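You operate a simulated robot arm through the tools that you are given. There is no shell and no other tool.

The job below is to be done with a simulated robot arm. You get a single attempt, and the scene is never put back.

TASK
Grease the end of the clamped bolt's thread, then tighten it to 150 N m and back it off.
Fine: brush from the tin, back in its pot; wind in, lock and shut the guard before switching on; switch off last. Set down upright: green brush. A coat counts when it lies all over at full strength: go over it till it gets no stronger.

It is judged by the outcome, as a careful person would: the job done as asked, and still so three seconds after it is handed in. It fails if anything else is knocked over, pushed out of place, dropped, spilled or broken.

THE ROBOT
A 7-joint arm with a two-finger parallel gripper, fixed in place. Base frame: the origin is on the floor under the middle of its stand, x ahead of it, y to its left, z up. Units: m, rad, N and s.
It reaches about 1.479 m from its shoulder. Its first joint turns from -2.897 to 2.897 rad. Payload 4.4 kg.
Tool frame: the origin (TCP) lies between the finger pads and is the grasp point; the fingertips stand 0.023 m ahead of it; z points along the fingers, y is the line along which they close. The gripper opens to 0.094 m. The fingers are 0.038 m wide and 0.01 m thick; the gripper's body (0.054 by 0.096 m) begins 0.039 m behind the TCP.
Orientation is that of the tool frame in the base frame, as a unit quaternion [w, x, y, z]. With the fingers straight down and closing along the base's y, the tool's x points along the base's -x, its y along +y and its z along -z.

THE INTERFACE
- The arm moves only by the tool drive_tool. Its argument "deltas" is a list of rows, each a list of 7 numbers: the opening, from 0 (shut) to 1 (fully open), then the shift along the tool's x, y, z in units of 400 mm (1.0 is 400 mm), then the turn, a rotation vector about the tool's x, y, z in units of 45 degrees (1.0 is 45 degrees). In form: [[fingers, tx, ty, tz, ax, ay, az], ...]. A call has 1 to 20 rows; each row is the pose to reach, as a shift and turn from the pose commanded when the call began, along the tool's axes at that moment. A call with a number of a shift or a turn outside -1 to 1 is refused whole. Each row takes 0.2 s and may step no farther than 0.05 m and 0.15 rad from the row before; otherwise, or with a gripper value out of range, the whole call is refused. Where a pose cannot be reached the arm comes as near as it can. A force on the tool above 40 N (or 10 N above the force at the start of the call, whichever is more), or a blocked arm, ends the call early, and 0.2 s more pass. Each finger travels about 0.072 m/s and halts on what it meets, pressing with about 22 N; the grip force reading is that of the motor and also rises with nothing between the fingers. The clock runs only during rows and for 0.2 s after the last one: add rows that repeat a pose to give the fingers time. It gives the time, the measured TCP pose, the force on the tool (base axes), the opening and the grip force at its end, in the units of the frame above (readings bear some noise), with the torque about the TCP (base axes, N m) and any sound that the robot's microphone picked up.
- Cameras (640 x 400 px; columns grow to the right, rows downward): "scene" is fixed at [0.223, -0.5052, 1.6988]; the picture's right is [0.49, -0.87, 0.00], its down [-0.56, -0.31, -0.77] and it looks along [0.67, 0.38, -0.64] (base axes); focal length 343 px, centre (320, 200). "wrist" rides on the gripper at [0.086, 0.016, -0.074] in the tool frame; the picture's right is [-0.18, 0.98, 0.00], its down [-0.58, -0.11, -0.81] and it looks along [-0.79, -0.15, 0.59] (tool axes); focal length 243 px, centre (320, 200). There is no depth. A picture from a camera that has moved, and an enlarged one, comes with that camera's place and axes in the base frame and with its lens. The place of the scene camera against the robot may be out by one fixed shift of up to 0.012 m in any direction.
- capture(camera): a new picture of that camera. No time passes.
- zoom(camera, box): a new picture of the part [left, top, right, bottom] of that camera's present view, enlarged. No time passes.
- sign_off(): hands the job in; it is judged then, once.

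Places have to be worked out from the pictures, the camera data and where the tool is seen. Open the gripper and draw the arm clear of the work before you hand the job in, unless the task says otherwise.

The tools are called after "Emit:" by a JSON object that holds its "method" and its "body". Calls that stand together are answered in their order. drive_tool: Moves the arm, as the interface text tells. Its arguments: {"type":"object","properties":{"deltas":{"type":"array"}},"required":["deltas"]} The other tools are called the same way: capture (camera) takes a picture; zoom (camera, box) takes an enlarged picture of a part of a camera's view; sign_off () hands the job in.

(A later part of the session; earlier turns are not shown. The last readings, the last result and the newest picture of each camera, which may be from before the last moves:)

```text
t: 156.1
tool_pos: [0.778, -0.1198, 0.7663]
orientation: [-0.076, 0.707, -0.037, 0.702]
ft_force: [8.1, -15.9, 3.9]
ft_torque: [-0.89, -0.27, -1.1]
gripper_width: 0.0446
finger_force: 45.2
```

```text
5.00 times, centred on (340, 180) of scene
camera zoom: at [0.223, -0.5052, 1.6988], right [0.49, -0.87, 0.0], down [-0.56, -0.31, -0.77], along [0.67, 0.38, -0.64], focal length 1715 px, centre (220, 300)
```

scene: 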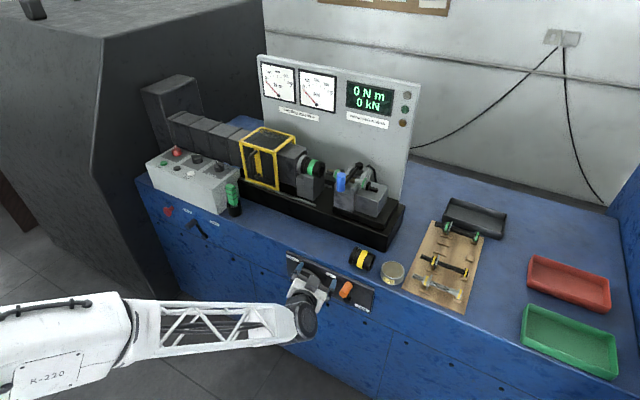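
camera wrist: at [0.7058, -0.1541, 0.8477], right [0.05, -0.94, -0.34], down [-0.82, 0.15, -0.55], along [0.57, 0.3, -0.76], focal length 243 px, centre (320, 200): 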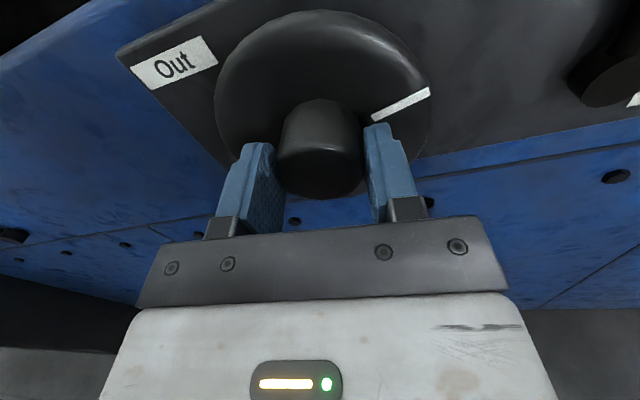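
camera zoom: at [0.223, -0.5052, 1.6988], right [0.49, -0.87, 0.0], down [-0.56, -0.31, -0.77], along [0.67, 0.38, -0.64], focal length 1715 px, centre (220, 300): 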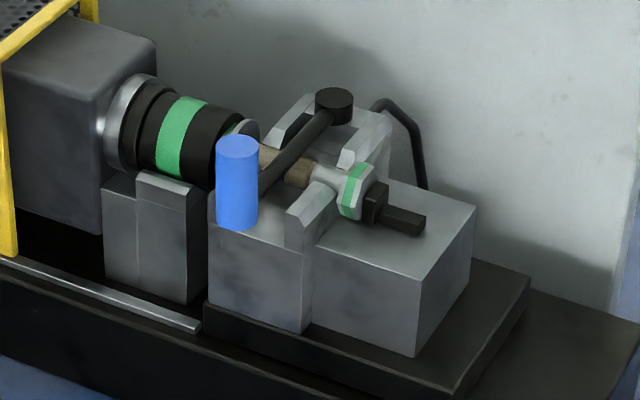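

The torque jumped to -0.9 N m, the nut is now inside the socket, and the mark points at "In". The wheel is at its stop, so I'll ease the torque, open the fingers and back away.

Emit:
{"method": "drive_tool", "body": {"deltas": [[0, 0, 0, 0, 0, 0, -0.04], [0.3, 0, 0, 0, 0, 0, -0.04], [0.6, 0, 0, 0, 0, 0, -0.04], [0.9, 0, 0, 0, 0, 0, -0.04], [1, 0, 0, -0.03, 0, 0, -0.04], [1, 0, 0, -0.08, 0, 0, -0.04], [1, 0, 0, -0.15, 0, 0, -0.04], [1, 0, 0, -0.2, 0, 0, -0.04]]}}

Emit:
{"method": "capture", "body": {"camera": "wrist"}}

Emit:
{"method": "zoom", "body": {"camera": "scene", "box": [240, 230, 400, 340]}}

```text
t: 157.9
tool_pos: [0.6988, -0.1249, 0.7658]
orientation: [-0.066, 0.708, -0.025, 0.703]
ft_force: [0.1, 0.0, -0.4]
ft_torque: [0.04, 0.0, 0.03]
gripper_width: 0.0941
finger_force: 0.0
```

```text
taken
camera wrist: at [0.6256, -0.1557, 0.8486], right [0.05, -0.95, -0.31], down [-0.82, 0.14, -0.56], along [0.57, 0.28, -0.77], focal length 243 px, centre (320, 200)
```

wrist: 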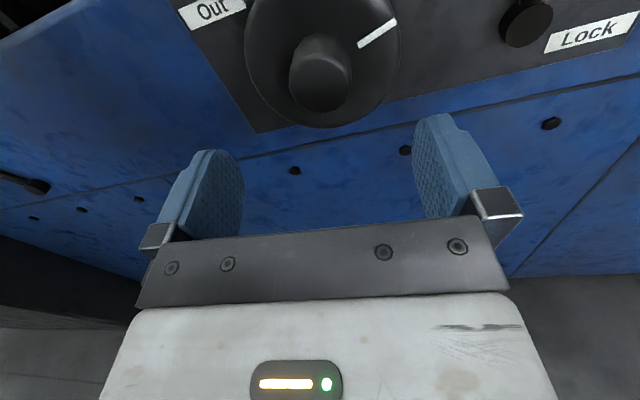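

```text
3.64 times, centred on (320, 285) of scene
camera zoom: at [0.223, -0.5052, 1.6988], right [0.49, -0.87, 0.0], down [-0.56, -0.31, -0.77], along [0.67, 0.38, -0.64], focal length 1247 px, centre (320, -109)
```

zoom: 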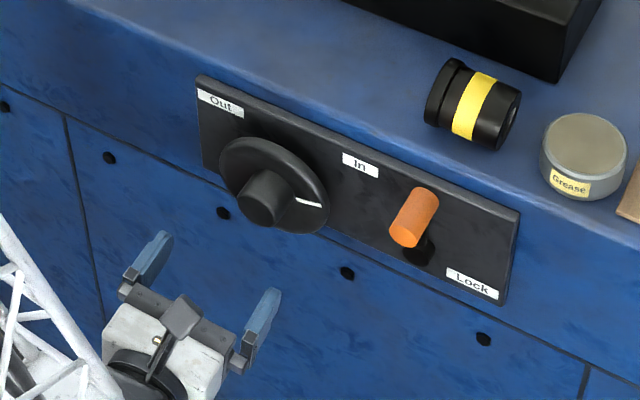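

The mark went from about 75° left to about 75° right, which is symmetric and consistent with its end stop. I'll check how far the nut sits in the socket.

Emit:
{"method": "zoom", "body": {"camera": "scene", "box": [310, 150, 360, 190]}}

Emit:
{"method": "zoom", "body": {"camera": "wrist", "box": [180, 0, 420, 130]}}

```text
10.00 times, centred on (335, 170) of scene
camera zoom: at [0.223, -0.5052, 1.6988], right [0.49, -0.87, 0.0], down [-0.56, -0.31, -0.77], along [0.67, 0.38, -0.64], focal length 3430 px, centre (170, 500)
```

zoom: 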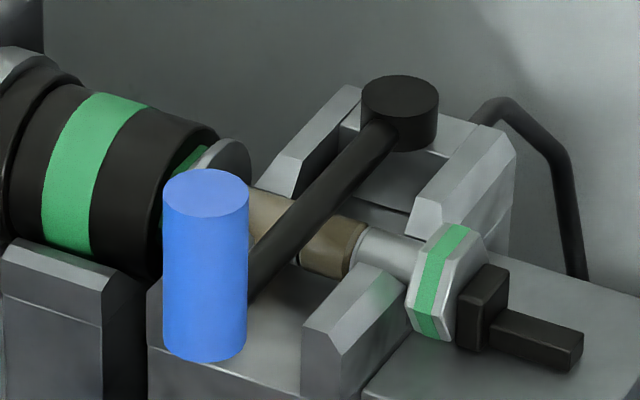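

```text
2.67 times, centred on (300, 65) of wrist
camera zoom: at [0.6256, -0.1557, 0.8486], right [0.05, -0.95, -0.31], down [-0.82, 0.14, -0.56], along [0.57, 0.28, -0.77], focal length 647 px, centre (373, 560)
```

zoom: 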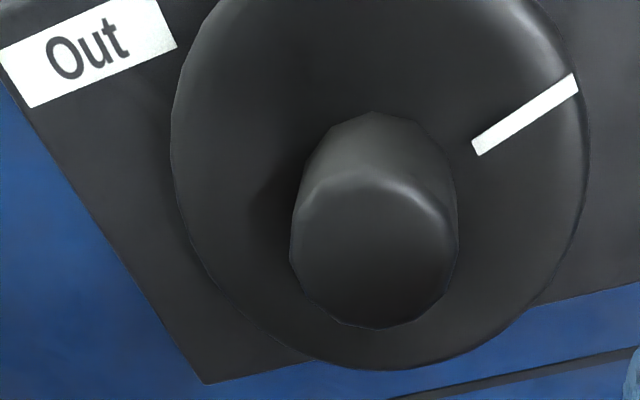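

A sliver of nut still shows, so I'll regrip the wheel and check for any travel left before locking.

Emit:
{"method": "drive_tool", "body": {"deltas": [[1, 0, 0, 0.06, 0, 0, 0], [1, 0, 0, 0.12, 0, 0, 0], [1, 0, 0, 0.17, 0, 0, 0], [1, 0, 0, 0.196, 0, 0, 0], [0.7, 0, 0, 0.196, 0, 0, 0], [0.4, 0, 0, 0.196, 0, 0, 0], [0.0, 0, 0, 0.196, 0, 0, 0], [0.0, 0, 0, 0.196, 0, 0, 0], [0.0, 0, 0, 0.196, 0, 0, 0]]}}

```text
t: 159.9
tool_pos: [0.7761, -0.1211, 0.765]
orientation: [-0.064, 0.708, -0.026, 0.703]
ft_force: [10.4, -10.6, -6.7]
ft_torque: [0.03, 0.33, -0.95]
gripper_width: 0.044
finger_force: 44.7
```

Emit:
{"method": "drive_tool", "body": {"deltas": [[0, 0, 0, 0, 0, 0, 0.05], [0, 0, 0, 0, 0, 0, 0.1], [0, 0, 0, 0, 0, 0, 0.15], [0, 0, 0, 0, 0, 0, 0.2], [0, 0, 0, 0, 0, 0, 0.2]]}}

Emit:
{"method": "capture", "body": {"camera": "wrist"}}

Emit:
{"method": "zoom", "body": {"camera": "scene", "box": [310, 150, 360, 190]}}

```text
t: 161.1
tool_pos: [0.7766, -0.1205, 0.7646]
orientation: [-0.119, 0.704, -0.081, 0.696]
ft_force: [-2.8, -18.4, 2.7]
ft_torque: [-0.54, 0.16, -1.01]
gripper_width: 0.0445
finger_force: 45.2
```

```text
taken
camera wrist: at [0.7046, -0.1643, 0.8432], right [0.05, -0.89, -0.45], down [-0.82, 0.22, -0.52], along [0.57, 0.4, -0.72], focal length 243 px, centre (320, 200)
```

wrist: 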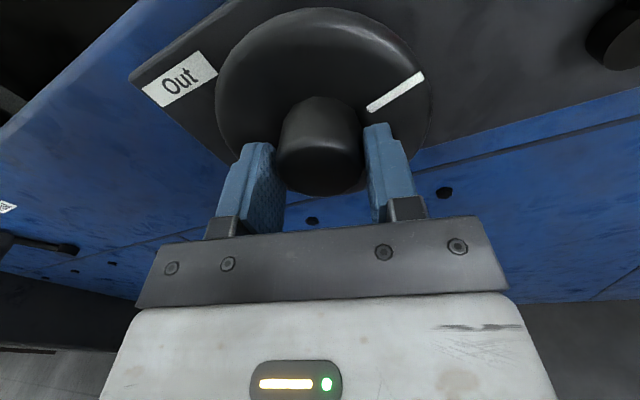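

```text
10.00 times, centred on (335, 170) of scene
camera zoom: at [0.223, -0.5052, 1.6988], right [0.49, -0.87, 0.0], down [-0.56, -0.31, -0.77], along [0.67, 0.38, -0.64], focal length 3430 px, centre (170, 500)
```

zoom: 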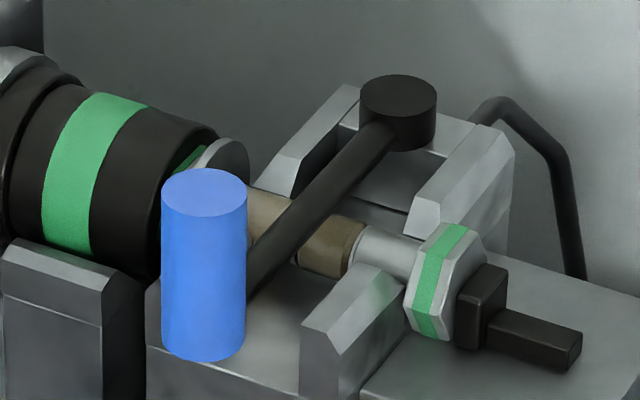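

The carriage barely moved and the mark slipped slightly relative to the fingers. I'll turn once more to confirm it's at the stop.

Emit:
{"method": "drive_tool", "body": {"deltas": [[0, 0, 0, 0, 0, 0, 0.06], [0, 0, 0, 0, 0, 0, 0.12], [0, 0, 0, 0, 0, 0, 0.18], [0, 0, 0, 0, 0, 0, 0.24], [0, 0, 0, 0, 0, 0, 0.24]]}}

Emit:
{"method": "capture", "body": {"camera": "wrist"}}

Emit:
{"method": "zoom", "body": {"camera": "scene", "box": [310, 150, 360, 190]}}

```text
t: 162.3
tool_pos: [0.7757, -0.1193, 0.7654]
orientation: [-0.184, 0.693, -0.147, 0.681]
ft_force: [-5.2, -13.1, -2.4]
ft_torque: [-0.05, 0.23, -0.99]
gripper_width: 0.0438
finger_force: 44.8
```

```text
taken
camera wrist: at [0.7057, -0.1781, 0.8341], right [0.04, -0.79, -0.61], down [-0.83, 0.32, -0.46], along [0.56, 0.53, -0.64], focal length 243 px, centre (320, 200)
```

wrist: 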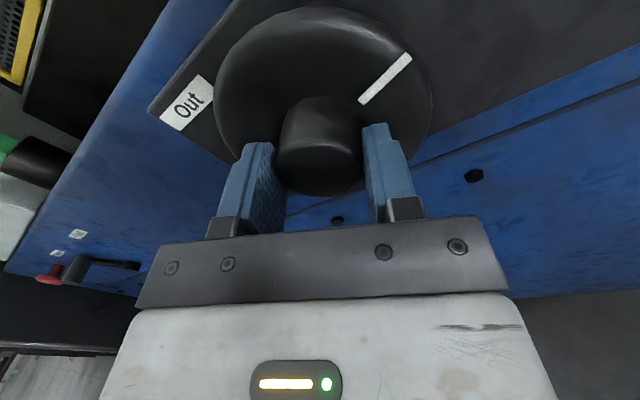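

```text
10.00 times, centred on (335, 170) of scene
camera zoom: at [0.223, -0.5052, 1.6988], right [0.49, -0.87, 0.0], down [-0.56, -0.31, -0.77], along [0.67, 0.38, -0.64], focal length 3430 px, centre (170, 500)
```

zoom: 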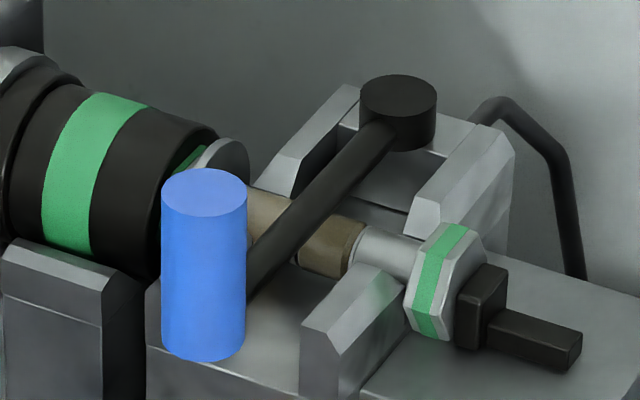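

The mark slips relative to the fingers and the carriage no longer moves, so the wheel is fully wound in. I'll release and back away.

Emit:
{"method": "drive_tool", "body": {"deltas": [[0, 0, 0, 0, 0, 0, -0.05], [0.3, 0, 0, 0, 0, 0, -0.05], [0.6, 0, 0, 0, 0, 0, -0.05], [0.9, 0, 0, 0, 0, 0, -0.05], [1, 0, 0, -0.03, 0, 0, -0.05], [1, 0, 0, -0.08, 0, 0, -0.05], [1, 0, 0, -0.15, 0, 0, -0.05], [1, 0, 0, -0.2, 0, 0, -0.05]]}}

Emit:
{"method": "capture", "body": {"camera": "wrist"}}

Emit:
{"method": "zoom", "body": {"camera": "scene", "box": [280, 240, 400, 330]}}

```text
t: 164.1
tool_pos: [0.6972, -0.1247, 0.766]
orientation: [-0.171, 0.696, -0.133, 0.685]
ft_force: [0.0, 0.4, 0.0]
ft_torque: [-0.01, -0.02, 0.03]
gripper_width: 0.0941
finger_force: 0.0
```

```text
taken
camera wrist: at [0.6258, -0.18, 0.8371], right [0.04, -0.81, -0.58], down [-0.83, 0.3, -0.48], along [0.56, 0.5, -0.66], focal length 243 px, centre (320, 200)
```

wrist: 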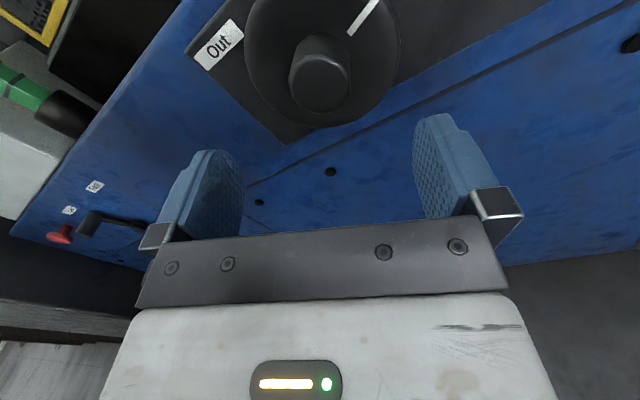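

```text
4.44 times, centred on (340, 285) of scene
camera zoom: at [0.223, -0.5052, 1.6988], right [0.49, -0.87, 0.0], down [-0.56, -0.31, -0.77], along [0.67, 0.38, -0.64], focal length 1524 px, centre (231, -178)
```

zoom: 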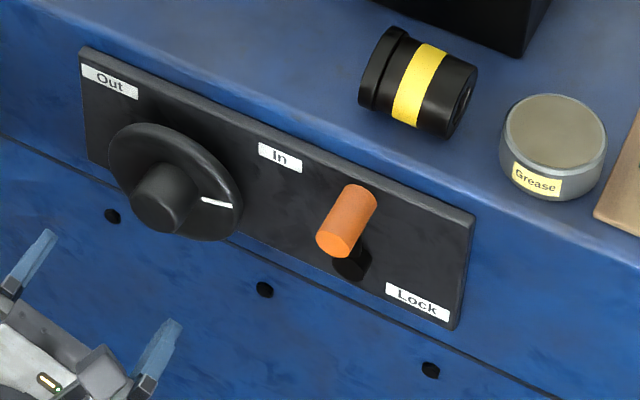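

The lever is clearly visible, with the orange knob's centre near y=-0.261, z=0.808 and its pivot about 45 mm below. I'll close the fingers and reorient them to point forward and 30° down, beside and above the knob, to push it over.

Emit:
{"method": "drive_tool", "body": {"deltas": [[0.7, 0.083, 0.02, 0.008, -0.042, -0.127, -0.104], [0.4, 0.166, 0.04, 0.016, -0.084, -0.254, -0.208], [0.2, 0.25, 0.06, 0.025, -0.127, -0.381, -0.311], [0, 0.333, 0.081, 0.033, -0.169, -0.508, -0.415], [0, 0.416, 0.101, 0.041, -0.211, -0.635, -0.519], [0, 0.416, 0.101, 0.041, -0.211, -0.635, -0.519]]}}

Emit:
{"method": "capture", "body": {"camera": "wrist"}}

Emit:
{"method": "zoom", "body": {"camera": "scene", "box": [260, 220, 400, 330]}}

```text
t: 165.5
tool_pos: [0.7202, -0.2316, 0.8994]
orientation: [0.0, 0.866, 0.0, 0.5]
ft_force: [-0.2, -0.7, -0.5]
ft_torque: [0.02, -0.02, -0.01]
gripper_width: 0.0
finger_force: 21.8
```

```text
taken
camera wrist: at [0.699, -0.2465, 1.0108], right [-0.09, -0.98, -0.16], down [-0.99, 0.11, -0.1], along [0.12, 0.15, -0.98], focal length 243 px, centre (320, 200)
```

wrist: 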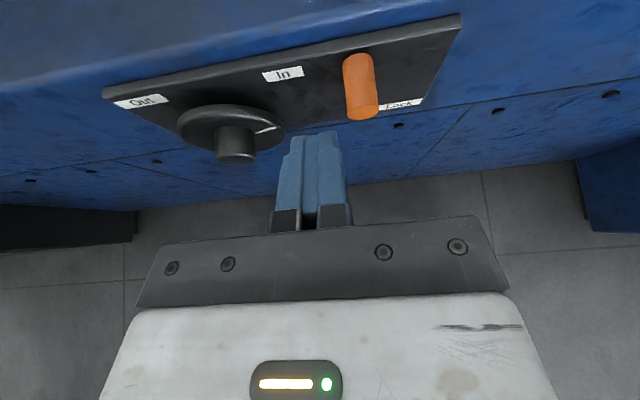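

```text
3.64 times, centred on (330, 275) of scene
camera zoom: at [0.223, -0.5052, 1.6988], right [0.49, -0.87, 0.0], down [-0.56, -0.31, -0.77], along [0.67, 0.38, -0.64], focal length 1247 px, centre (284, -73)
```

zoom: 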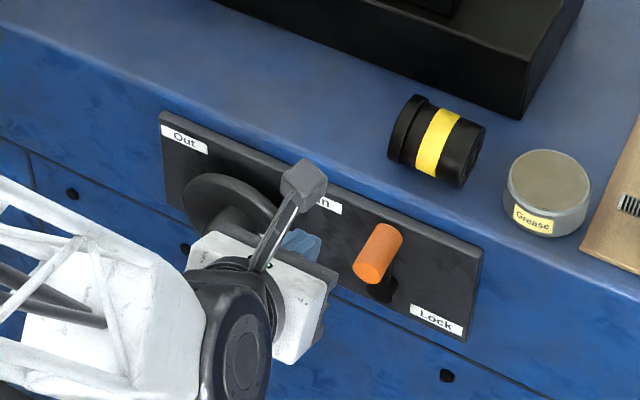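

The wrist view now shows the wheel, lever and closed fingertips clearly. I'll move the fingertips to the upper left of the knob, ready to push it right and down.

Emit:
{"method": "drive_tool", "body": {"deltas": [[0, -0.01, -0.005, 0.07, 0, 0, 0], [0, -0.02, -0.01, 0.14, 0, 0, 0], [0, -0.028, -0.0175, 0.21, 0, 0, 0], [0, -0.032, -0.0175, 0.2495, 0, 0, 0], [0, -0.032, -0.0175, 0.2495, 0, 0, 0]]}}

Emit:
{"method": "capture", "body": {"camera": "wrist"}}

Emit:
{"method": "zoom", "body": {"camera": "scene", "box": [260, 220, 400, 330]}}

```text
t: 166.7
tool_pos: [0.7997, -0.2233, 0.8384]
orientation: [-0.001, 0.866, 0.0, 0.501]
ft_force: [-0.1, 0.0, -0.2]
ft_torque: [0.0, -0.01, -0.03]
gripper_width: 0.0
finger_force: 21.3
```

```text
taken
camera wrist: at [0.779, -0.2387, 0.9501], right [-0.09, -0.98, -0.16], down [-0.99, 0.11, -0.1], along [0.12, 0.15, -0.98], focal length 243 px, centre (320, 200)
```

wrist: 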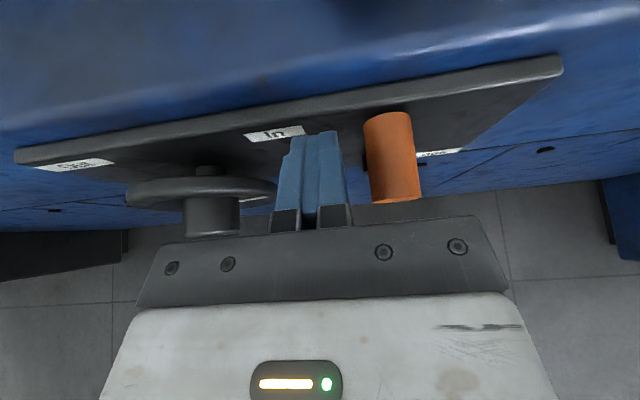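

```text
3.64 times, centred on (330, 275) of scene
camera zoom: at [0.223, -0.5052, 1.6988], right [0.49, -0.87, 0.0], down [-0.56, -0.31, -0.77], along [0.67, 0.38, -0.64], focal length 1247 px, centre (284, -73)
```

zoom: 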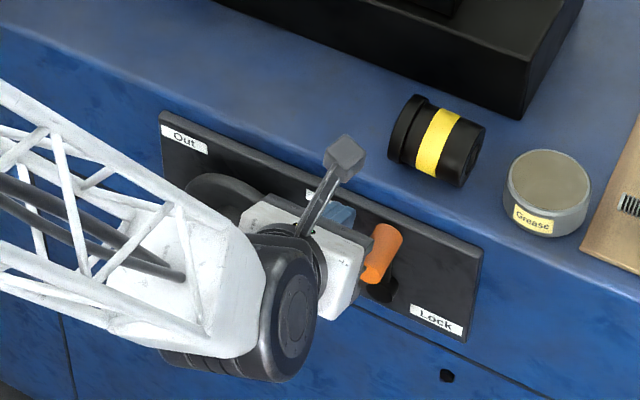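

The fingertips are just left of the knob. I'll push to the right along its arc, first half, and look.

Emit:
{"method": "drive_tool", "body": {"deltas": [[0, -0.007, 0.016, 0.004, 0, 0, 0], [0, -0.013, 0.0325, 0.0075, 0, 0, 0], [0, -0.016, 0.055, 0.009, 0, 0, 0], [0, -0.02, 0.077, 0.0115, 0, 0, 0], [0, -0.023, 0.1, 0.013, 0, 0, 0], [0, -0.025, 0.119, 0.0144, 0, 0, 0]]}}

Emit:
{"method": "capture", "body": {"camera": "wrist"}}

```text
t: 168.1
tool_pos: [0.7992, -0.2705, 0.8267]
orientation: [-0.002, 0.866, 0.0, 0.501]
ft_force: [-0.1, -0.1, -1.0]
ft_torque: [0.02, 0.04, -0.02]
gripper_width: 0.0
finger_force: 21.9
```

```text
taken
camera wrist: at [0.7784, -0.287, 0.9387], right [-0.09, -0.98, -0.16], down [-0.99, 0.11, -0.1], along [0.12, 0.15, -0.98], focal length 243 px, centre (320, 200)
```

wrist: 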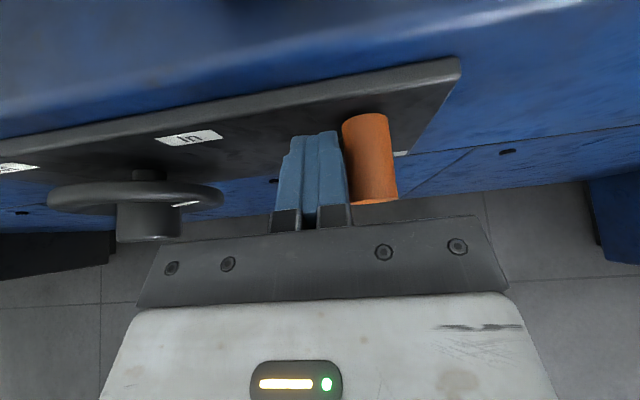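

The lever moved with the fingers at no noticeable force. I'll continue right and down along the arc toward "Lock".

Emit:
{"method": "drive_tool", "body": {"deltas": [[0, -0.012, 0.022, 0.007, 0, 0, 0], [0, -0.027, 0.04, 0.016, 0, 0, 0], [0, -0.043, 0.05, 0.025, 0, 0, 0], [0, -0.0595, 0.0538, 0.0344, 0, 0, 0], [0, -0.08, 0.057, 0.046, 0, 0, 0], [0, -0.1007, 0.0588, 0.058, 0, 0, 0]]}}

Emit:
{"method": "capture", "body": {"camera": "wrist"}}

Emit:
{"method": "zoom", "body": {"camera": "scene", "box": [280, 230, 400, 330]}}

```text
t: 169.5
tool_pos: [0.7989, -0.2942, 0.7809]
orientation: [0.0, 0.866, -0.001, 0.5]
ft_force: [-0.3, 1.7, -1.3]
ft_torque: [0.01, 0.02, -0.04]
gripper_width: 0.0
finger_force: 22.2
```

```text
taken
camera wrist: at [0.7782, -0.3103, 0.8919], right [-0.09, -0.98, -0.16], down [-0.99, 0.11, -0.1], along [0.12, 0.15, -0.98], focal length 243 px, centre (320, 200)
```

wrist: 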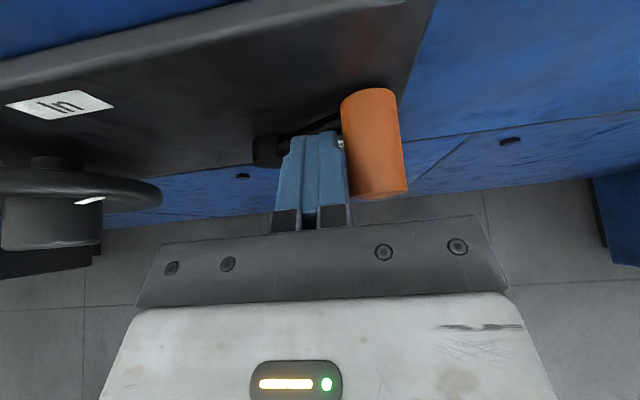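

```text
4.00 times, centred on (340, 280) of scene
camera zoom: at [0.223, -0.5052, 1.6988], right [0.49, -0.87, 0.0], down [-0.56, -0.31, -0.77], along [0.67, 0.38, -0.64], focal length 1372 px, centre (240, -120)
```

zoom: 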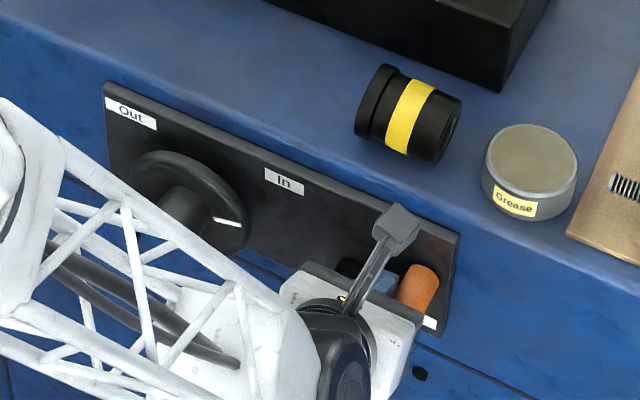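

The lever is now about horizontal with my fingers on its left side. I'll lift over the knob and press it down from above until it reaches its stop.

Emit:
{"method": "drive_tool", "body": {"deltas": [[0, 0.0433, 0, -0.025, 0, 0, 0], [0, 0.0866, 0, -0.05, 0, 0, 0], [0, 0.108, 0.0175, -0.0625, 0, 0, 0], [0, 0.108, 0.035, -0.0625, 0, 0, 0], [0, 0.0758, 0.035, -0.0438, 0, 0, 0], [0, 0.0541, 0.035, -0.0313, 0, 0, 0], [0, 0.039, 0.035, -0.0225, 0, 0, 0]]}}

Emit:
{"method": "capture", "body": {"camera": "wrist"}}

```text
t: 171.1
tool_pos: [0.799, -0.3091, 0.799]
orientation: [-0.001, 0.866, 0.0, 0.5]
ft_force: [0.0, 0.1, -0.6]
ft_torque: [-0.02, 0.01, 0.0]
gripper_width: 0.0
finger_force: 21.9
```

```text
taken
camera wrist: at [0.7786, -0.3245, 0.9102], right [-0.09, -0.98, -0.16], down [-0.99, 0.11, -0.1], along [0.12, 0.15, -0.98], focal length 243 px, centre (320, 200)
```

wrist: 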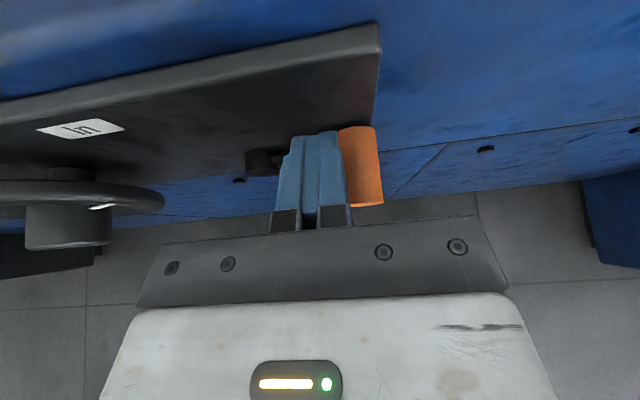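

The knob is a bit further right than I judged (y≈-0.322). I'll shift over it and press down.

Emit:
{"method": "drive_tool", "body": {"deltas": [[0, 0.04, 0.0, -0.023, 0, 0, 0], [0, 0.04, 0.04, -0.023, 0, 0, 0], [0, 0.02, 0.04, -0.0115, 0, 0, 0], [0, 0.0, 0.04, 0.0, 0, 0, 0], [0, -0.011, 0.04, 0.00625, 0, 0, 0], [0, -0.022, 0.04, 0.0125, 0, 0, 0]]}}

Emit:
{"method": "capture", "body": {"camera": "wrist"}}

```text
t: 172.4
tool_pos: [0.802, -0.3261, 0.799]
orientation: [0.001, 0.864, 0.001, 0.504]
ft_force: [0.6, -0.9, 5.8]
ft_torque: [-0.01, -0.05, 0.07]
gripper_width: 0.0002
finger_force: 21.6
stopped in row 6: the force on the tool passed its limit at 47 N (the readings are from after the stop); the commanded pose is now the measured one
```

```text
taken
camera wrist: at [0.7804, -0.3413, 0.9092], right [-0.09, -0.98, -0.16], down [-0.99, 0.11, -0.11], along [0.13, 0.15, -0.98], focal length 243 px, centre (320, 200)
```

wrist: 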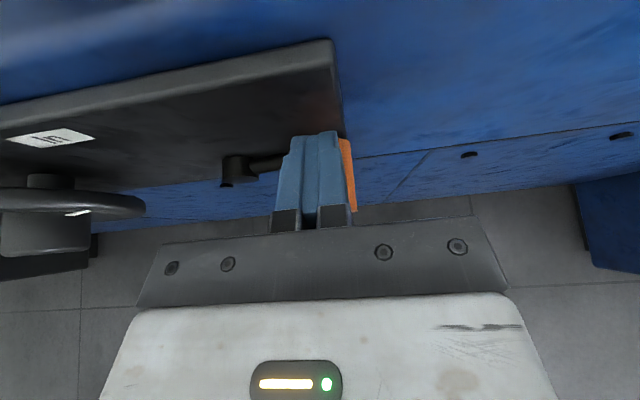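

Pressing down met a hard stop at once (47 N), so the lever is fully over. I'll back away upward and toward the robot, and check the panel.

Emit:
{"method": "drive_tool", "body": {"deltas": [[0, 0.05, 0.0, -0.05, 0, 0, 0], [0, 0.08, 0.0, -0.13, 0, 0, 0], [0, 0.12, 0.0, -0.22, 0, 0, 0], [0, 0.16, 0.0, -0.31, 0, 0, 0], [0, 0.2, 0.0, -0.4, 0, 0, 0], [0.3, 0.2, -0.08, -0.45, 0, 0, 0], [0.5, 0.2, -0.16, -0.45, 0, 0, 0]]}}

Emit:
{"method": "capture", "body": {"camera": "wrist"}}

Emit:
{"method": "zoom", "body": {"camera": "scene", "box": [280, 230, 400, 330]}}

```text
t: 174.0
tool_pos: [0.6845, -0.2595, 0.9556]
orientation: [0.0, 0.863, 0.001, 0.505]
ft_force: [-0.4, -0.3, 0.6]
ft_torque: [-0.02, -0.02, 0.01]
gripper_width: 0.047
finger_force: 0.2
```

```text
taken
camera wrist: at [0.6622, -0.2762, 1.0671], right [-0.09, -0.98, -0.16], down [-0.99, 0.11, -0.11], along [0.12, 0.15, -0.98], focal length 243 px, centre (320, 200)
```

wrist: 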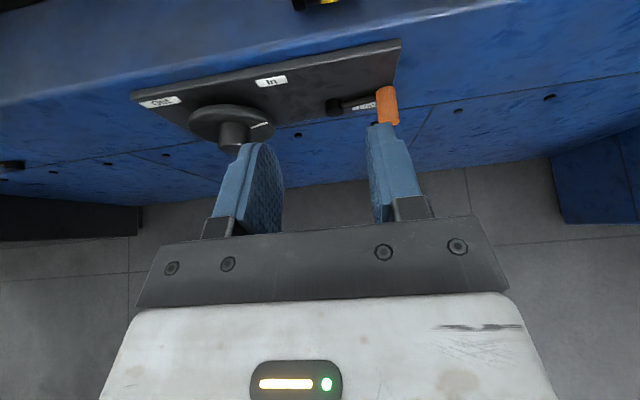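

```text
4.00 times, centred on (340, 280) of scene
camera zoom: at [0.223, -0.5052, 1.6988], right [0.49, -0.87, 0.0], down [-0.56, -0.31, -0.77], along [0.67, 0.38, -0.64], focal length 1372 px, centre (240, -120)
```

zoom: 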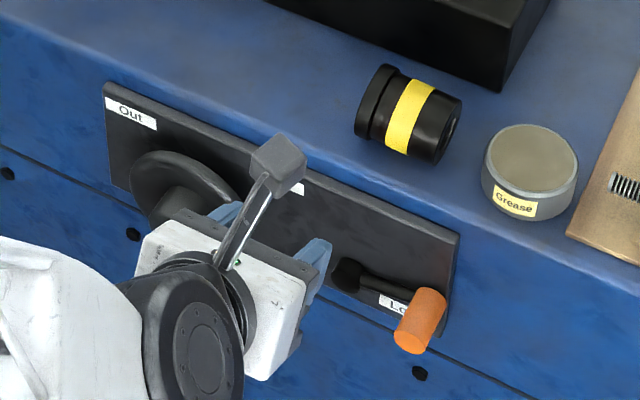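

The orange lever now lies over "Lock" and the wheel is in. Next is the guard. I'll raise the arm and turn the wrist back to the original downward orientation in 45° stages.

Emit:
{"method": "drive_tool", "body": {"deltas": [[0.5, 0.07, -0.025, -0.04, 0.084, 0, -0.144], [0.5, 0.14, -0.05, -0.08, 0.168, 0, -0.288], [0.5, 0.21, -0.075, -0.122, 0.2525, 0, -0.4315], [0.5, 0.28, -0.1, -0.163, 0.337, 0, -0.575], [0.5, 0.35, -0.125, -0.204, 0.421, 0, -0.719], [0.5, 0.422, -0.15, -0.244, 0.505, 0, -0.863]]}}

Emit:
{"method": "drive_tool", "body": {"deltas": [[0.5, 0, 0, 0, 0.084, 0, -0.144], [0.5, 0, 0, 0, 0.168, 0, -0.288], [0.5, 0, 0, 0, 0.2525, 0, -0.4315], [0.5, 0, 0, 0, 0.337, 0, -0.575], [0.5, 0, 0, 0, 0.421, 0, -0.719], [0.5, 0, 0, 0, 0.505, 0, -0.863]]}}

Emit:
{"method": "capture", "body": {"camera": "scene"}}

```text
t: 175.4
tool_pos: [0.6829, -0.2011, 1.1477]
orientation: [-0.001, 0.798, 0.384, 0.464]
ft_force: [-0.9, -0.1, -0.2]
ft_torque: [-0.04, -0.02, -0.03]
gripper_width: 0.047
finger_force: 0.0
```

```text
t: 176.8
tool_pos: [0.6835, -0.2006, 1.1507]
orientation: [-0.001, 0.61, 0.709, 0.355]
ft_force: [0.0, -0.3, 0.5]
ft_torque: [0.01, -0.01, 0.01]
gripper_width: 0.047
finger_force: 0.0
```

```text
taken
```

scene: 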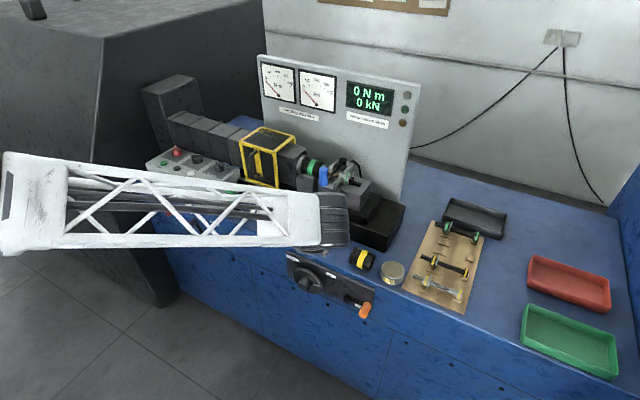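

Halfway round. Two more 45° stages.

Emit:
{"method": "drive_tool", "body": {"deltas": [[0.5, 0, 0, 0, 0.084, 0, -0.144], [0.5, 0, 0, 0, 0.168, 0, -0.288], [0.5, 0, 0, 0, 0.2525, 0, -0.4315], [0.5, 0, 0, 0, 0.337, 0, -0.575], [0.5, 0, 0, 0, 0.421, 0, -0.719], [0.5, 0, 0, 0, 0.505, 0, -0.863]]}}

Emit:
{"method": "drive_tool", "body": {"deltas": [[0.5, 0, 0, 0, 0.084, 0, -0.144], [0.5, 0, 0, 0, 0.168, 0, -0.288], [0.5, 0, 0, 0, 0.2525, 0, -0.4315], [0.5, 0, 0, 0, 0.337, 0, -0.575], [0.5, 0, 0, 0, 0.421, 0, -0.719], [0.5, 0, 0, 0, 0.505, 0, -0.863]]}}

```text
t: 178.2
tool_pos: [0.683, -0.2017, 1.1507]
orientation: [-0.001, 0.33, 0.924, 0.192]
ft_force: [-0.9, 0.1, 0.2]
ft_torque: [0.02, -0.02, -0.03]
gripper_width: 0.047
finger_force: 0.1
```

```text
t: 179.6
tool_pos: [0.6828, -0.2014, 1.1511]
orientation: [-0.002, -0.002, 1.0, -0.001]
ft_force: [0.2, 0.0, 0.9]
ft_torque: [0.0, -0.01, 0.0]
gripper_width: 0.047
finger_force: 0.1
```

I'm back to the normal downward orientation. I'll move to view the guard and its handle.

Emit:
{"method": "drive_tool", "body": {"deltas": [[0.7, -0.03, 0.08, -0.05, 0, 0, 0], [1, -0.06, 0.17, -0.1, 0, 0, 0], [1, -0.1, 0.26, -0.15, 0, 0, 0], [1, -0.14, 0.36, -0.2, 0, 0, 0], [1, -0.18, 0.46, -0.25, 0, 0, 0], [1, -0.22, 0.56, -0.25, 0, 0, 0], [1, -0.26, 0.66, -0.25, 0, 0, 0], [1, -0.2925, 0.75, -0.25, 0, 0, 0]]}}

Emit:
{"method": "capture", "body": {"camera": "wrist"}}

Emit:
{"method": "zoom", "body": {"camera": "scene", "box": [220, 110, 400, 230]}}

```text
t: 181.4
tool_pos: [0.8007, 0.0993, 1.2504]
orientation: [-0.001, 0.001, 1.0, -0.001]
ft_force: [-0.4, 0.3, -0.1]
ft_torque: [-0.01, -0.02, -0.01]
gripper_width: 0.0942
finger_force: 0.0
```

```text
taken
camera wrist: at [0.7142, 0.1159, 1.3241], right [0.18, 0.98, 0.0], down [0.58, -0.11, 0.8], along [0.79, -0.15, -0.59], focal length 243 px, centre (320, 200)
```

wrist: 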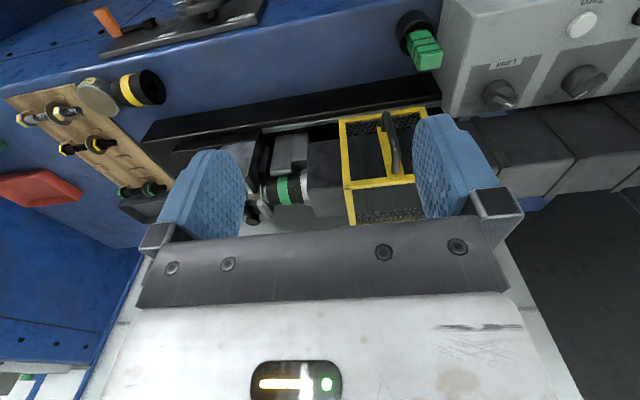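

```text
3.33 times, centred on (310, 170) of scene
camera zoom: at [0.223, -0.5052, 1.6988], right [0.49, -0.87, 0.0], down [-0.56, -0.31, -0.77], along [0.67, 0.38, -0.64], focal length 1143 px, centre (353, 300)
```

zoom: 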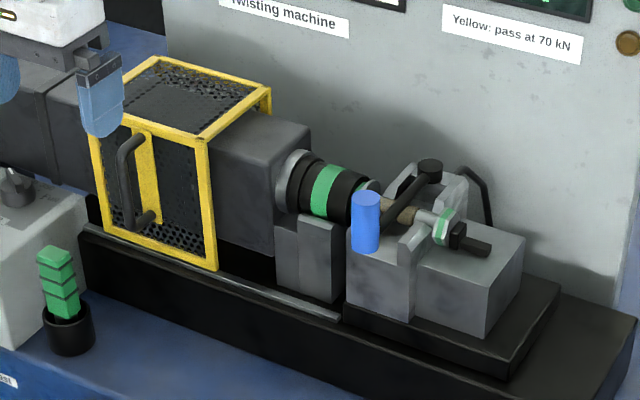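

The guard and handle are visible, with the rail running right up to the vise. I'll zoom in to locate the handle bar.

Emit:
{"method": "zoom", "body": {"camera": "wrist", "box": [320, 90, 440, 230]}}

Emit:
{"method": "zoom", "body": {"camera": "scene", "box": [235, 120, 315, 200]}}

```text
2.86 times, centred on (380, 160) of wrist
camera zoom: at [0.7142, 0.1159, 1.3241], right [0.18, 0.98, 0.0], down [0.58, -0.11, 0.8], along [0.79, -0.15, -0.59], focal length 693 px, centre (149, 314)
```

zoom: 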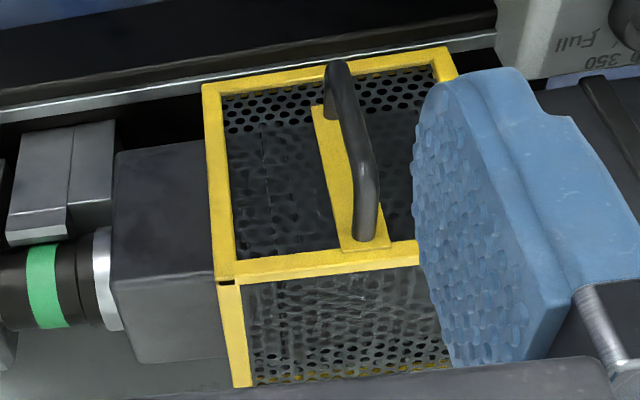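

```text
5.00 times, centred on (275, 160) of scene
camera zoom: at [0.223, -0.5052, 1.6988], right [0.49, -0.87, 0.0], down [-0.56, -0.31, -0.77], along [0.67, 0.38, -0.64], focal length 1715 px, centre (545, 400)
```

zoom: 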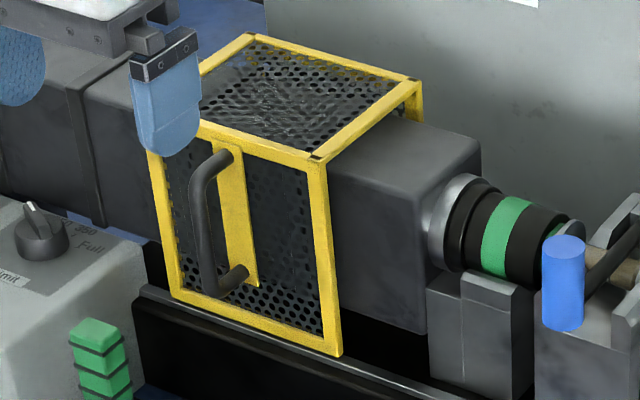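

The handle bar is vertical at about x≈0.96, y≈0.178, z≈0.995–1.07, and the rail ends near y≈-0.06. I'll come down over it with the fingers straddling the bar in y.

Emit:
{"method": "drive_tool", "body": {"deltas": [[0.8, -0.08, 0.06, 0.0, 0, 0, 0], [0.65, -0.16, 0.12, 0.03, 0, 0, 0], [0.65, -0.24, 0.17, 0.06, 0, 0, 0], [0.65, -0.31, 0.197, 0.12, 0, 0, 0], [0.65, -0.381, 0.197, 0.18, 0, 0, 0], [0.65, -0.381, 0.197, 0.28, 0, 0, 0], [0.65, -0.381, 0.197, 0.36, 0, 0, 0], [0.65, -0.381, 0.197, 0.36, 0, 0, 0]]}}

Emit:
{"method": "capture", "body": {"camera": "wrist"}}

Emit:
{"method": "zoom", "body": {"camera": "scene", "box": [220, 100, 340, 200]}}

```text
t: 183.2
tool_pos: [0.9502, 0.1768, 1.1049]
orientation: [-0.002, 0.0, 1.0, -0.001]
ft_force: [0.2, 0.0, -0.5]
ft_torque: [-0.01, -0.01, -0.01]
gripper_width: 0.061
finger_force: 0.0
```

```text
taken
camera wrist: at [0.8651, 0.1939, 1.1788], right [0.18, 0.98, 0.0], down [0.58, -0.11, 0.8], along [0.79, -0.15, -0.59], focal length 243 px, centre (320, 200)
```

wrist: 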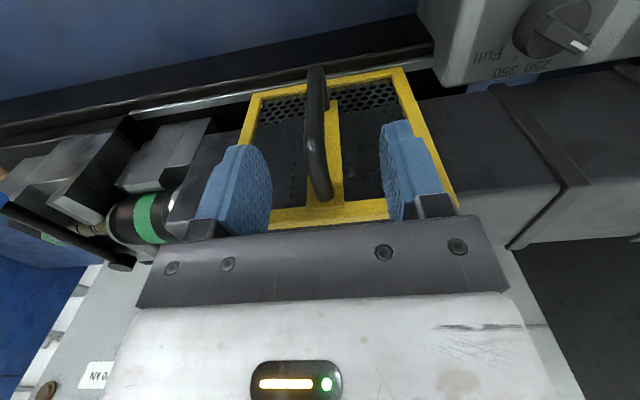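

```text
4.00 times, centred on (280, 150) of scene
camera zoom: at [0.223, -0.5052, 1.6988], right [0.49, -0.87, 0.0], down [-0.56, -0.31, -0.77], along [0.67, 0.38, -0.64], focal length 1372 px, centre (480, 400)
```

zoom: 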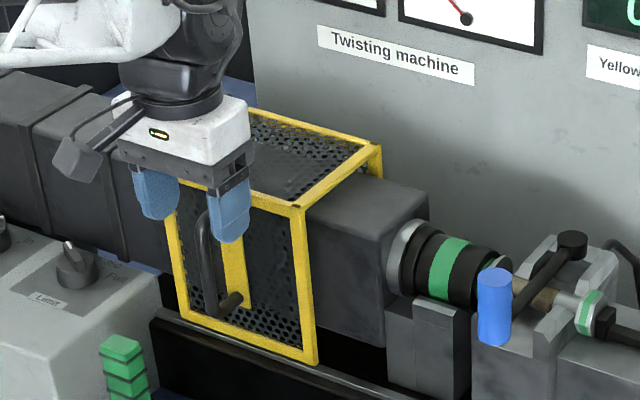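

The bar is between the fingers. I'll lower 6 cm and close on it.

Emit:
{"method": "drive_tool", "body": {"deltas": [[0.65, -0.005, 0, 0.05, 0, 0, 0], [0.65, -0.005, -0.003, 0.1, 0, 0, 0], [0.65, -0.005, -0.003, 0.145, 0, 0, 0], [0.65, -0.005, -0.003, 0.145, 0, 0, 0]]}}

Emit:
{"method": "capture", "body": {"camera": "wrist"}}

Emit:
{"method": "zoom", "body": {"camera": "scene", "box": [220, 110, 320, 200]}}

```text
t: 184.0
tool_pos: [0.9533, 0.1766, 1.0554]
orientation: [0.003, -0.001, 1.0, 0.0]
ft_force: [-1.3, -0.2, 4.6]
ft_torque: [0.12, -0.26, -0.02]
gripper_width: 0.0609
finger_force: 0.0
stopped in row 4: the force on the tool passed its limit at 48 N (the readings are from after the stop); the commanded pose is now the measured one
```

```text
taken
camera wrist: at [0.8678, 0.1933, 1.1294], right [0.18, 0.98, 0.0], down [0.58, -0.11, 0.81], along [0.8, -0.15, -0.59], focal length 243 px, centre (320, 200)
```

wrist: 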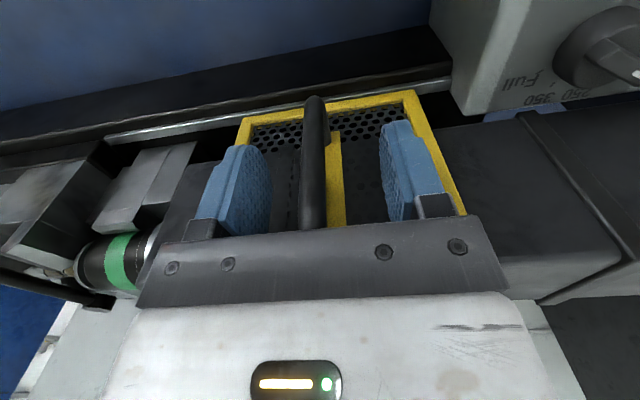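

```text
4.44 times, centred on (270, 155) of scene
camera zoom: at [0.223, -0.5052, 1.6988], right [0.49, -0.87, 0.0], down [-0.56, -0.31, -0.77], along [0.67, 0.38, -0.64], focal length 1524 px, centre (542, 400)
```

zoom: 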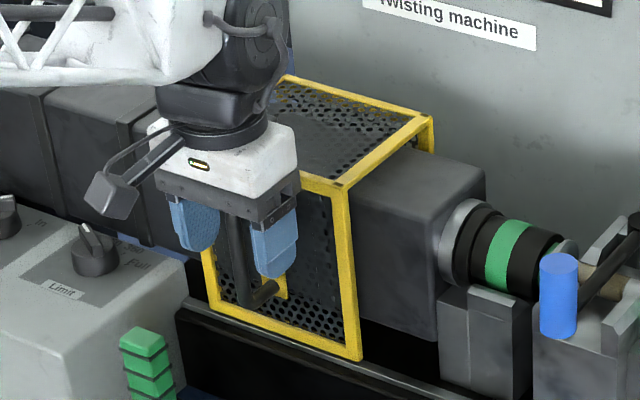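

The palm met the top of the handle, so I'll raise about 1 cm and close the fingers on the bar.

Emit:
{"method": "drive_tool", "body": {"deltas": [[0.65, 0, 0, -0.025, 0, 0, 0], [0.65, 0, -0.008, -0.025, 0, 0, 0], [0.3, 0, -0.008, -0.025, 0, 0, 0], [0.0, 0, -0.008, -0.025, 0, 0, 0], [0.0, 0, -0.008, -0.025, 0, 0, 0], [0.0, 0, -0.008, -0.025, 0, 0, 0]]}}

Emit:
{"method": "capture", "body": {"camera": "wrist"}}

```text
t: 185.4
tool_pos: [0.9527, 0.1744, 1.0652]
orientation: [0.002, -0.001, 1.0, 0.0]
ft_force: [-0.2, -0.8, 1.0]
ft_torque: [0.06, -0.07, -0.12]
gripper_width: 0.0118
finger_force: 45.0
```

```text
taken
camera wrist: at [0.8678, 0.19, 1.1387], right [0.18, 0.98, 0.0], down [0.58, -0.11, 0.81], along [0.8, -0.15, -0.59], focal length 243 px, centre (320, 200)
```

wrist: 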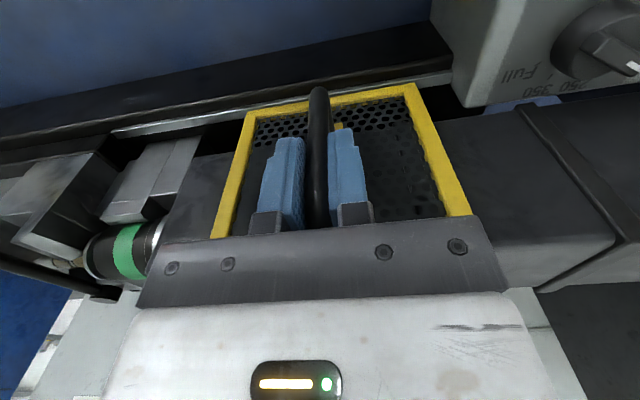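

The bar is gripped (0.0118 m). I'll slide the guard right, along -y, in small steps.

Emit:
{"method": "drive_tool", "body": {"deltas": [[0, 0, -0.04, 0, 0, 0, 0], [0, 0, -0.08, 0, 0, 0, 0], [0, 0, -0.12, 0, 0, 0, 0], [0, 0, -0.16, 0, 0, 0, 0], [0, 0, -0.2, 0, 0, 0, 0]]}}

Emit:
{"method": "zoom", "body": {"camera": "scene", "box": [230, 100, 380, 220]}}

```text
t: 186.6
tool_pos: [0.954, 0.0932, 1.0641]
orientation: [0.003, -0.001, 1.0, -0.001]
ft_force: [5.4, 2.0, 0.5]
ft_torque: [-0.08, 1.09, -0.19]
gripper_width: 0.0119
finger_force: 45.3
```

```text
3.33 times, centred on (305, 160) of scene
camera zoom: at [0.223, -0.5052, 1.6988], right [0.49, -0.87, 0.0], down [-0.56, -0.31, -0.77], along [0.67, 0.38, -0.64], focal length 1143 px, centre (370, 333)
```

zoom: 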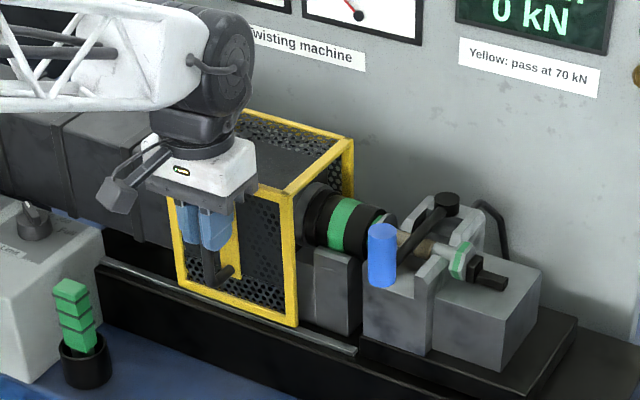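

The guard slides freely. I'll continue toward its stop in 1 cm steps.

Emit:
{"method": "drive_tool", "body": {"deltas": [[0, 0, -0.025, 0, 0, 0, 0], [0, 0, -0.05, 0, 0, 0, 0], [0, 0, -0.075, 0, 0, 0, 0], [0, 0, -0.1, 0, 0, 0, 0], [0, 0, -0.125, 0, 0, 0, 0]]}}

Emit:
{"method": "zoom", "body": {"camera": "scene", "box": [230, 100, 380, 220]}}

Emit:
{"method": "capture", "body": {"camera": "wrist"}}

```text
t: 187.8
tool_pos: [0.9547, 0.0454, 1.0653]
orientation: [0.003, -0.001, 1.0, 0.0]
ft_force: [3.1, 0.9, -0.5]
ft_torque: [0.11, -1.41, -0.16]
gripper_width: 0.0118
finger_force: 44.9
```

```text
3.33 times, centred on (305, 160) of scene
camera zoom: at [0.223, -0.5052, 1.6988], right [0.49, -0.87, 0.0], down [-0.56, -0.31, -0.77], along [0.67, 0.38, -0.64], focal length 1143 px, centre (370, 333)
```

zoom: 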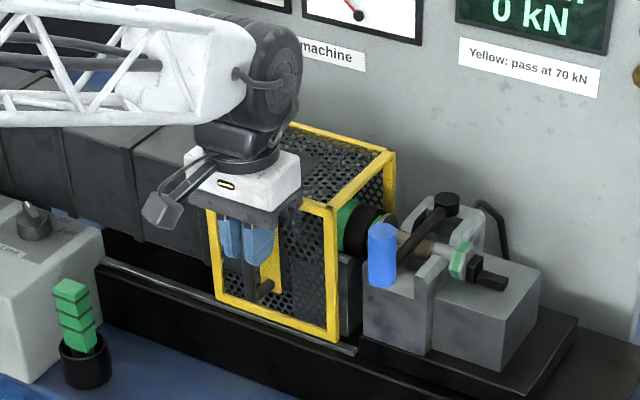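

```text
taken
camera wrist: at [0.8678, 0.0611, 1.1387], right [0.18, 0.98, 0.0], down [0.58, -0.11, 0.81], along [0.8, -0.15, -0.59], focal length 243 px, centre (320, 200)
```

wrist: 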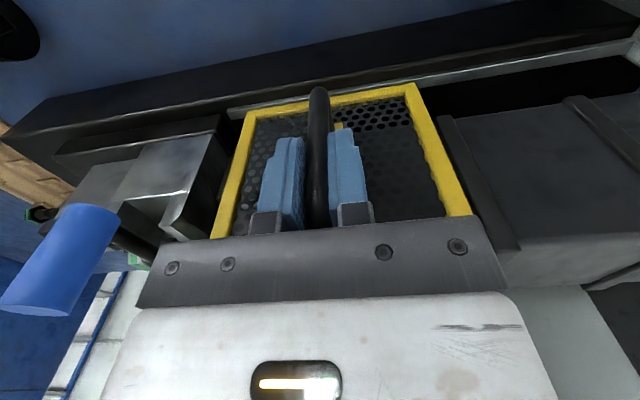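

The guard is nearly at the rail end. I'll continue in 4 mm steps until I feel the stop.

Emit:
{"method": "drive_tool", "body": {"deltas": [[0, 0, -0.01, 0, 0, 0, 0], [0, 0, -0.02, 0, 0, 0, 0], [0, 0, -0.03, 0, 0, 0, 0], [0, 0, -0.04, 0, 0, 0, 0], [0, 0, -0.05, 0, 0, 0, 0], [0, 0, -0.06, 0, 0, 0, 0]]}}

Emit:
{"method": "zoom", "body": {"camera": "scene", "box": [230, 100, 380, 220]}}

```text
t: 189.3
tool_pos: [0.9537, 0.0246, 1.0652]
orientation: [0.002, -0.002, 1.0, 0.001]
ft_force: [7.4, 17.4, -1.4]
ft_torque: [-0.41, 0.14, -0.29]
gripper_width: 0.012
finger_force: 44.6
stopped in row 6: the force on the tool passed its limit at 43 N (the readings are from after the stop); the commanded pose is now the measured one
```

```text
3.33 times, centred on (305, 160) of scene
camera zoom: at [0.223, -0.5052, 1.6988], right [0.49, -0.87, 0.0], down [-0.56, -0.31, -0.77], along [0.67, 0.38, -0.64], focal length 1143 px, centre (370, 333)
```

zoom: 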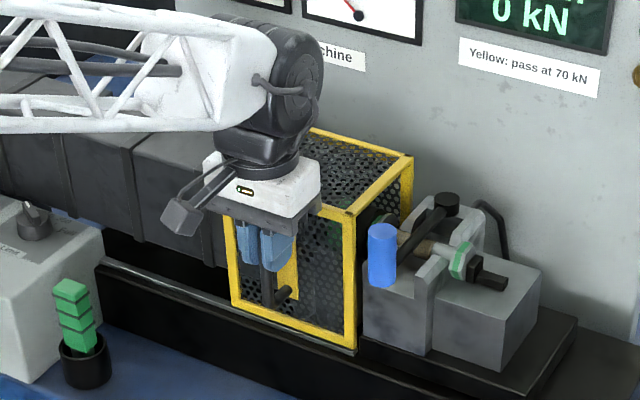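

The guard hit its end stop (43 N), so it's shut over the socket. I'll open and rise straight up.

Emit:
{"method": "drive_tool", "body": {"deltas": [[0.0, 0, 0.004, 0, 0, 0, 0], [0.3, 0, 0.004, 0, 0, 0, 0], [0.5, 0, 0.004, 0, 0, 0, 0], [0.5, 0, 0.004, 0, 0, 0, 0], [0.5, 0, 0.004, -0.1, 0, 0, 0], [0.5, 0, 0.004, -0.2, 0, 0, 0], [0.5, 0, 0.004, -0.3, 0, 0, 0], [0.5, 0.08, 0.004, -0.38, 0, 0, 0]]}}

Emit:
{"method": "capture", "body": {"camera": "scene"}}

Emit:
{"method": "zoom", "body": {"camera": "scene", "box": [230, 100, 380, 220]}}

```text
t: 191.1
tool_pos: [0.9232, 0.0244, 1.2159]
orientation: [0.001, -0.002, 1.0, 0.001]
ft_force: [-0.9, -0.6, -0.8]
ft_torque: [0.01, 0.05, 0.0]
gripper_width: 0.047
finger_force: 0.2
```

```text
taken
```

scene: 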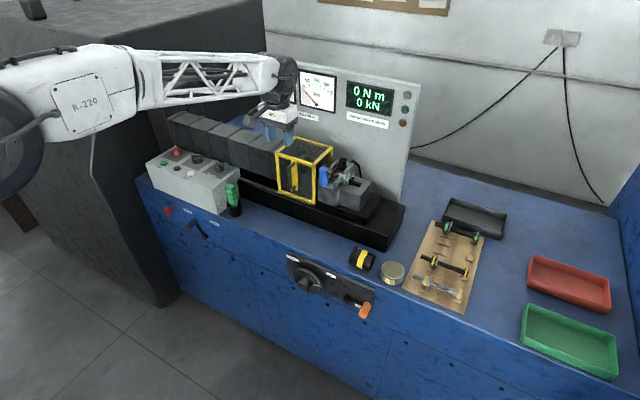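

```text
3.33 times, centred on (305, 160) of scene
camera zoom: at [0.223, -0.5052, 1.6988], right [0.49, -0.87, 0.0], down [-0.56, -0.31, -0.77], along [0.67, 0.38, -0.64], focal length 1143 px, centre (370, 333)
```

zoom: 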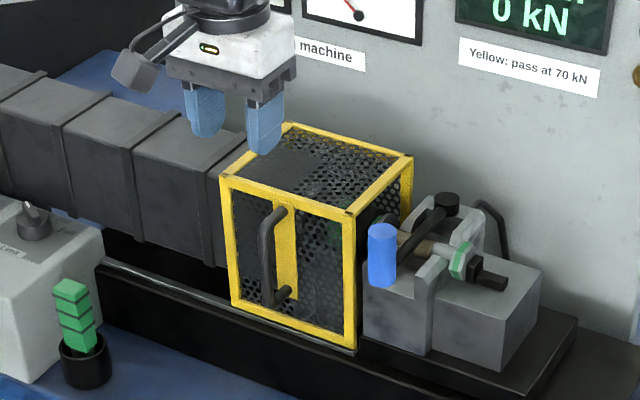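

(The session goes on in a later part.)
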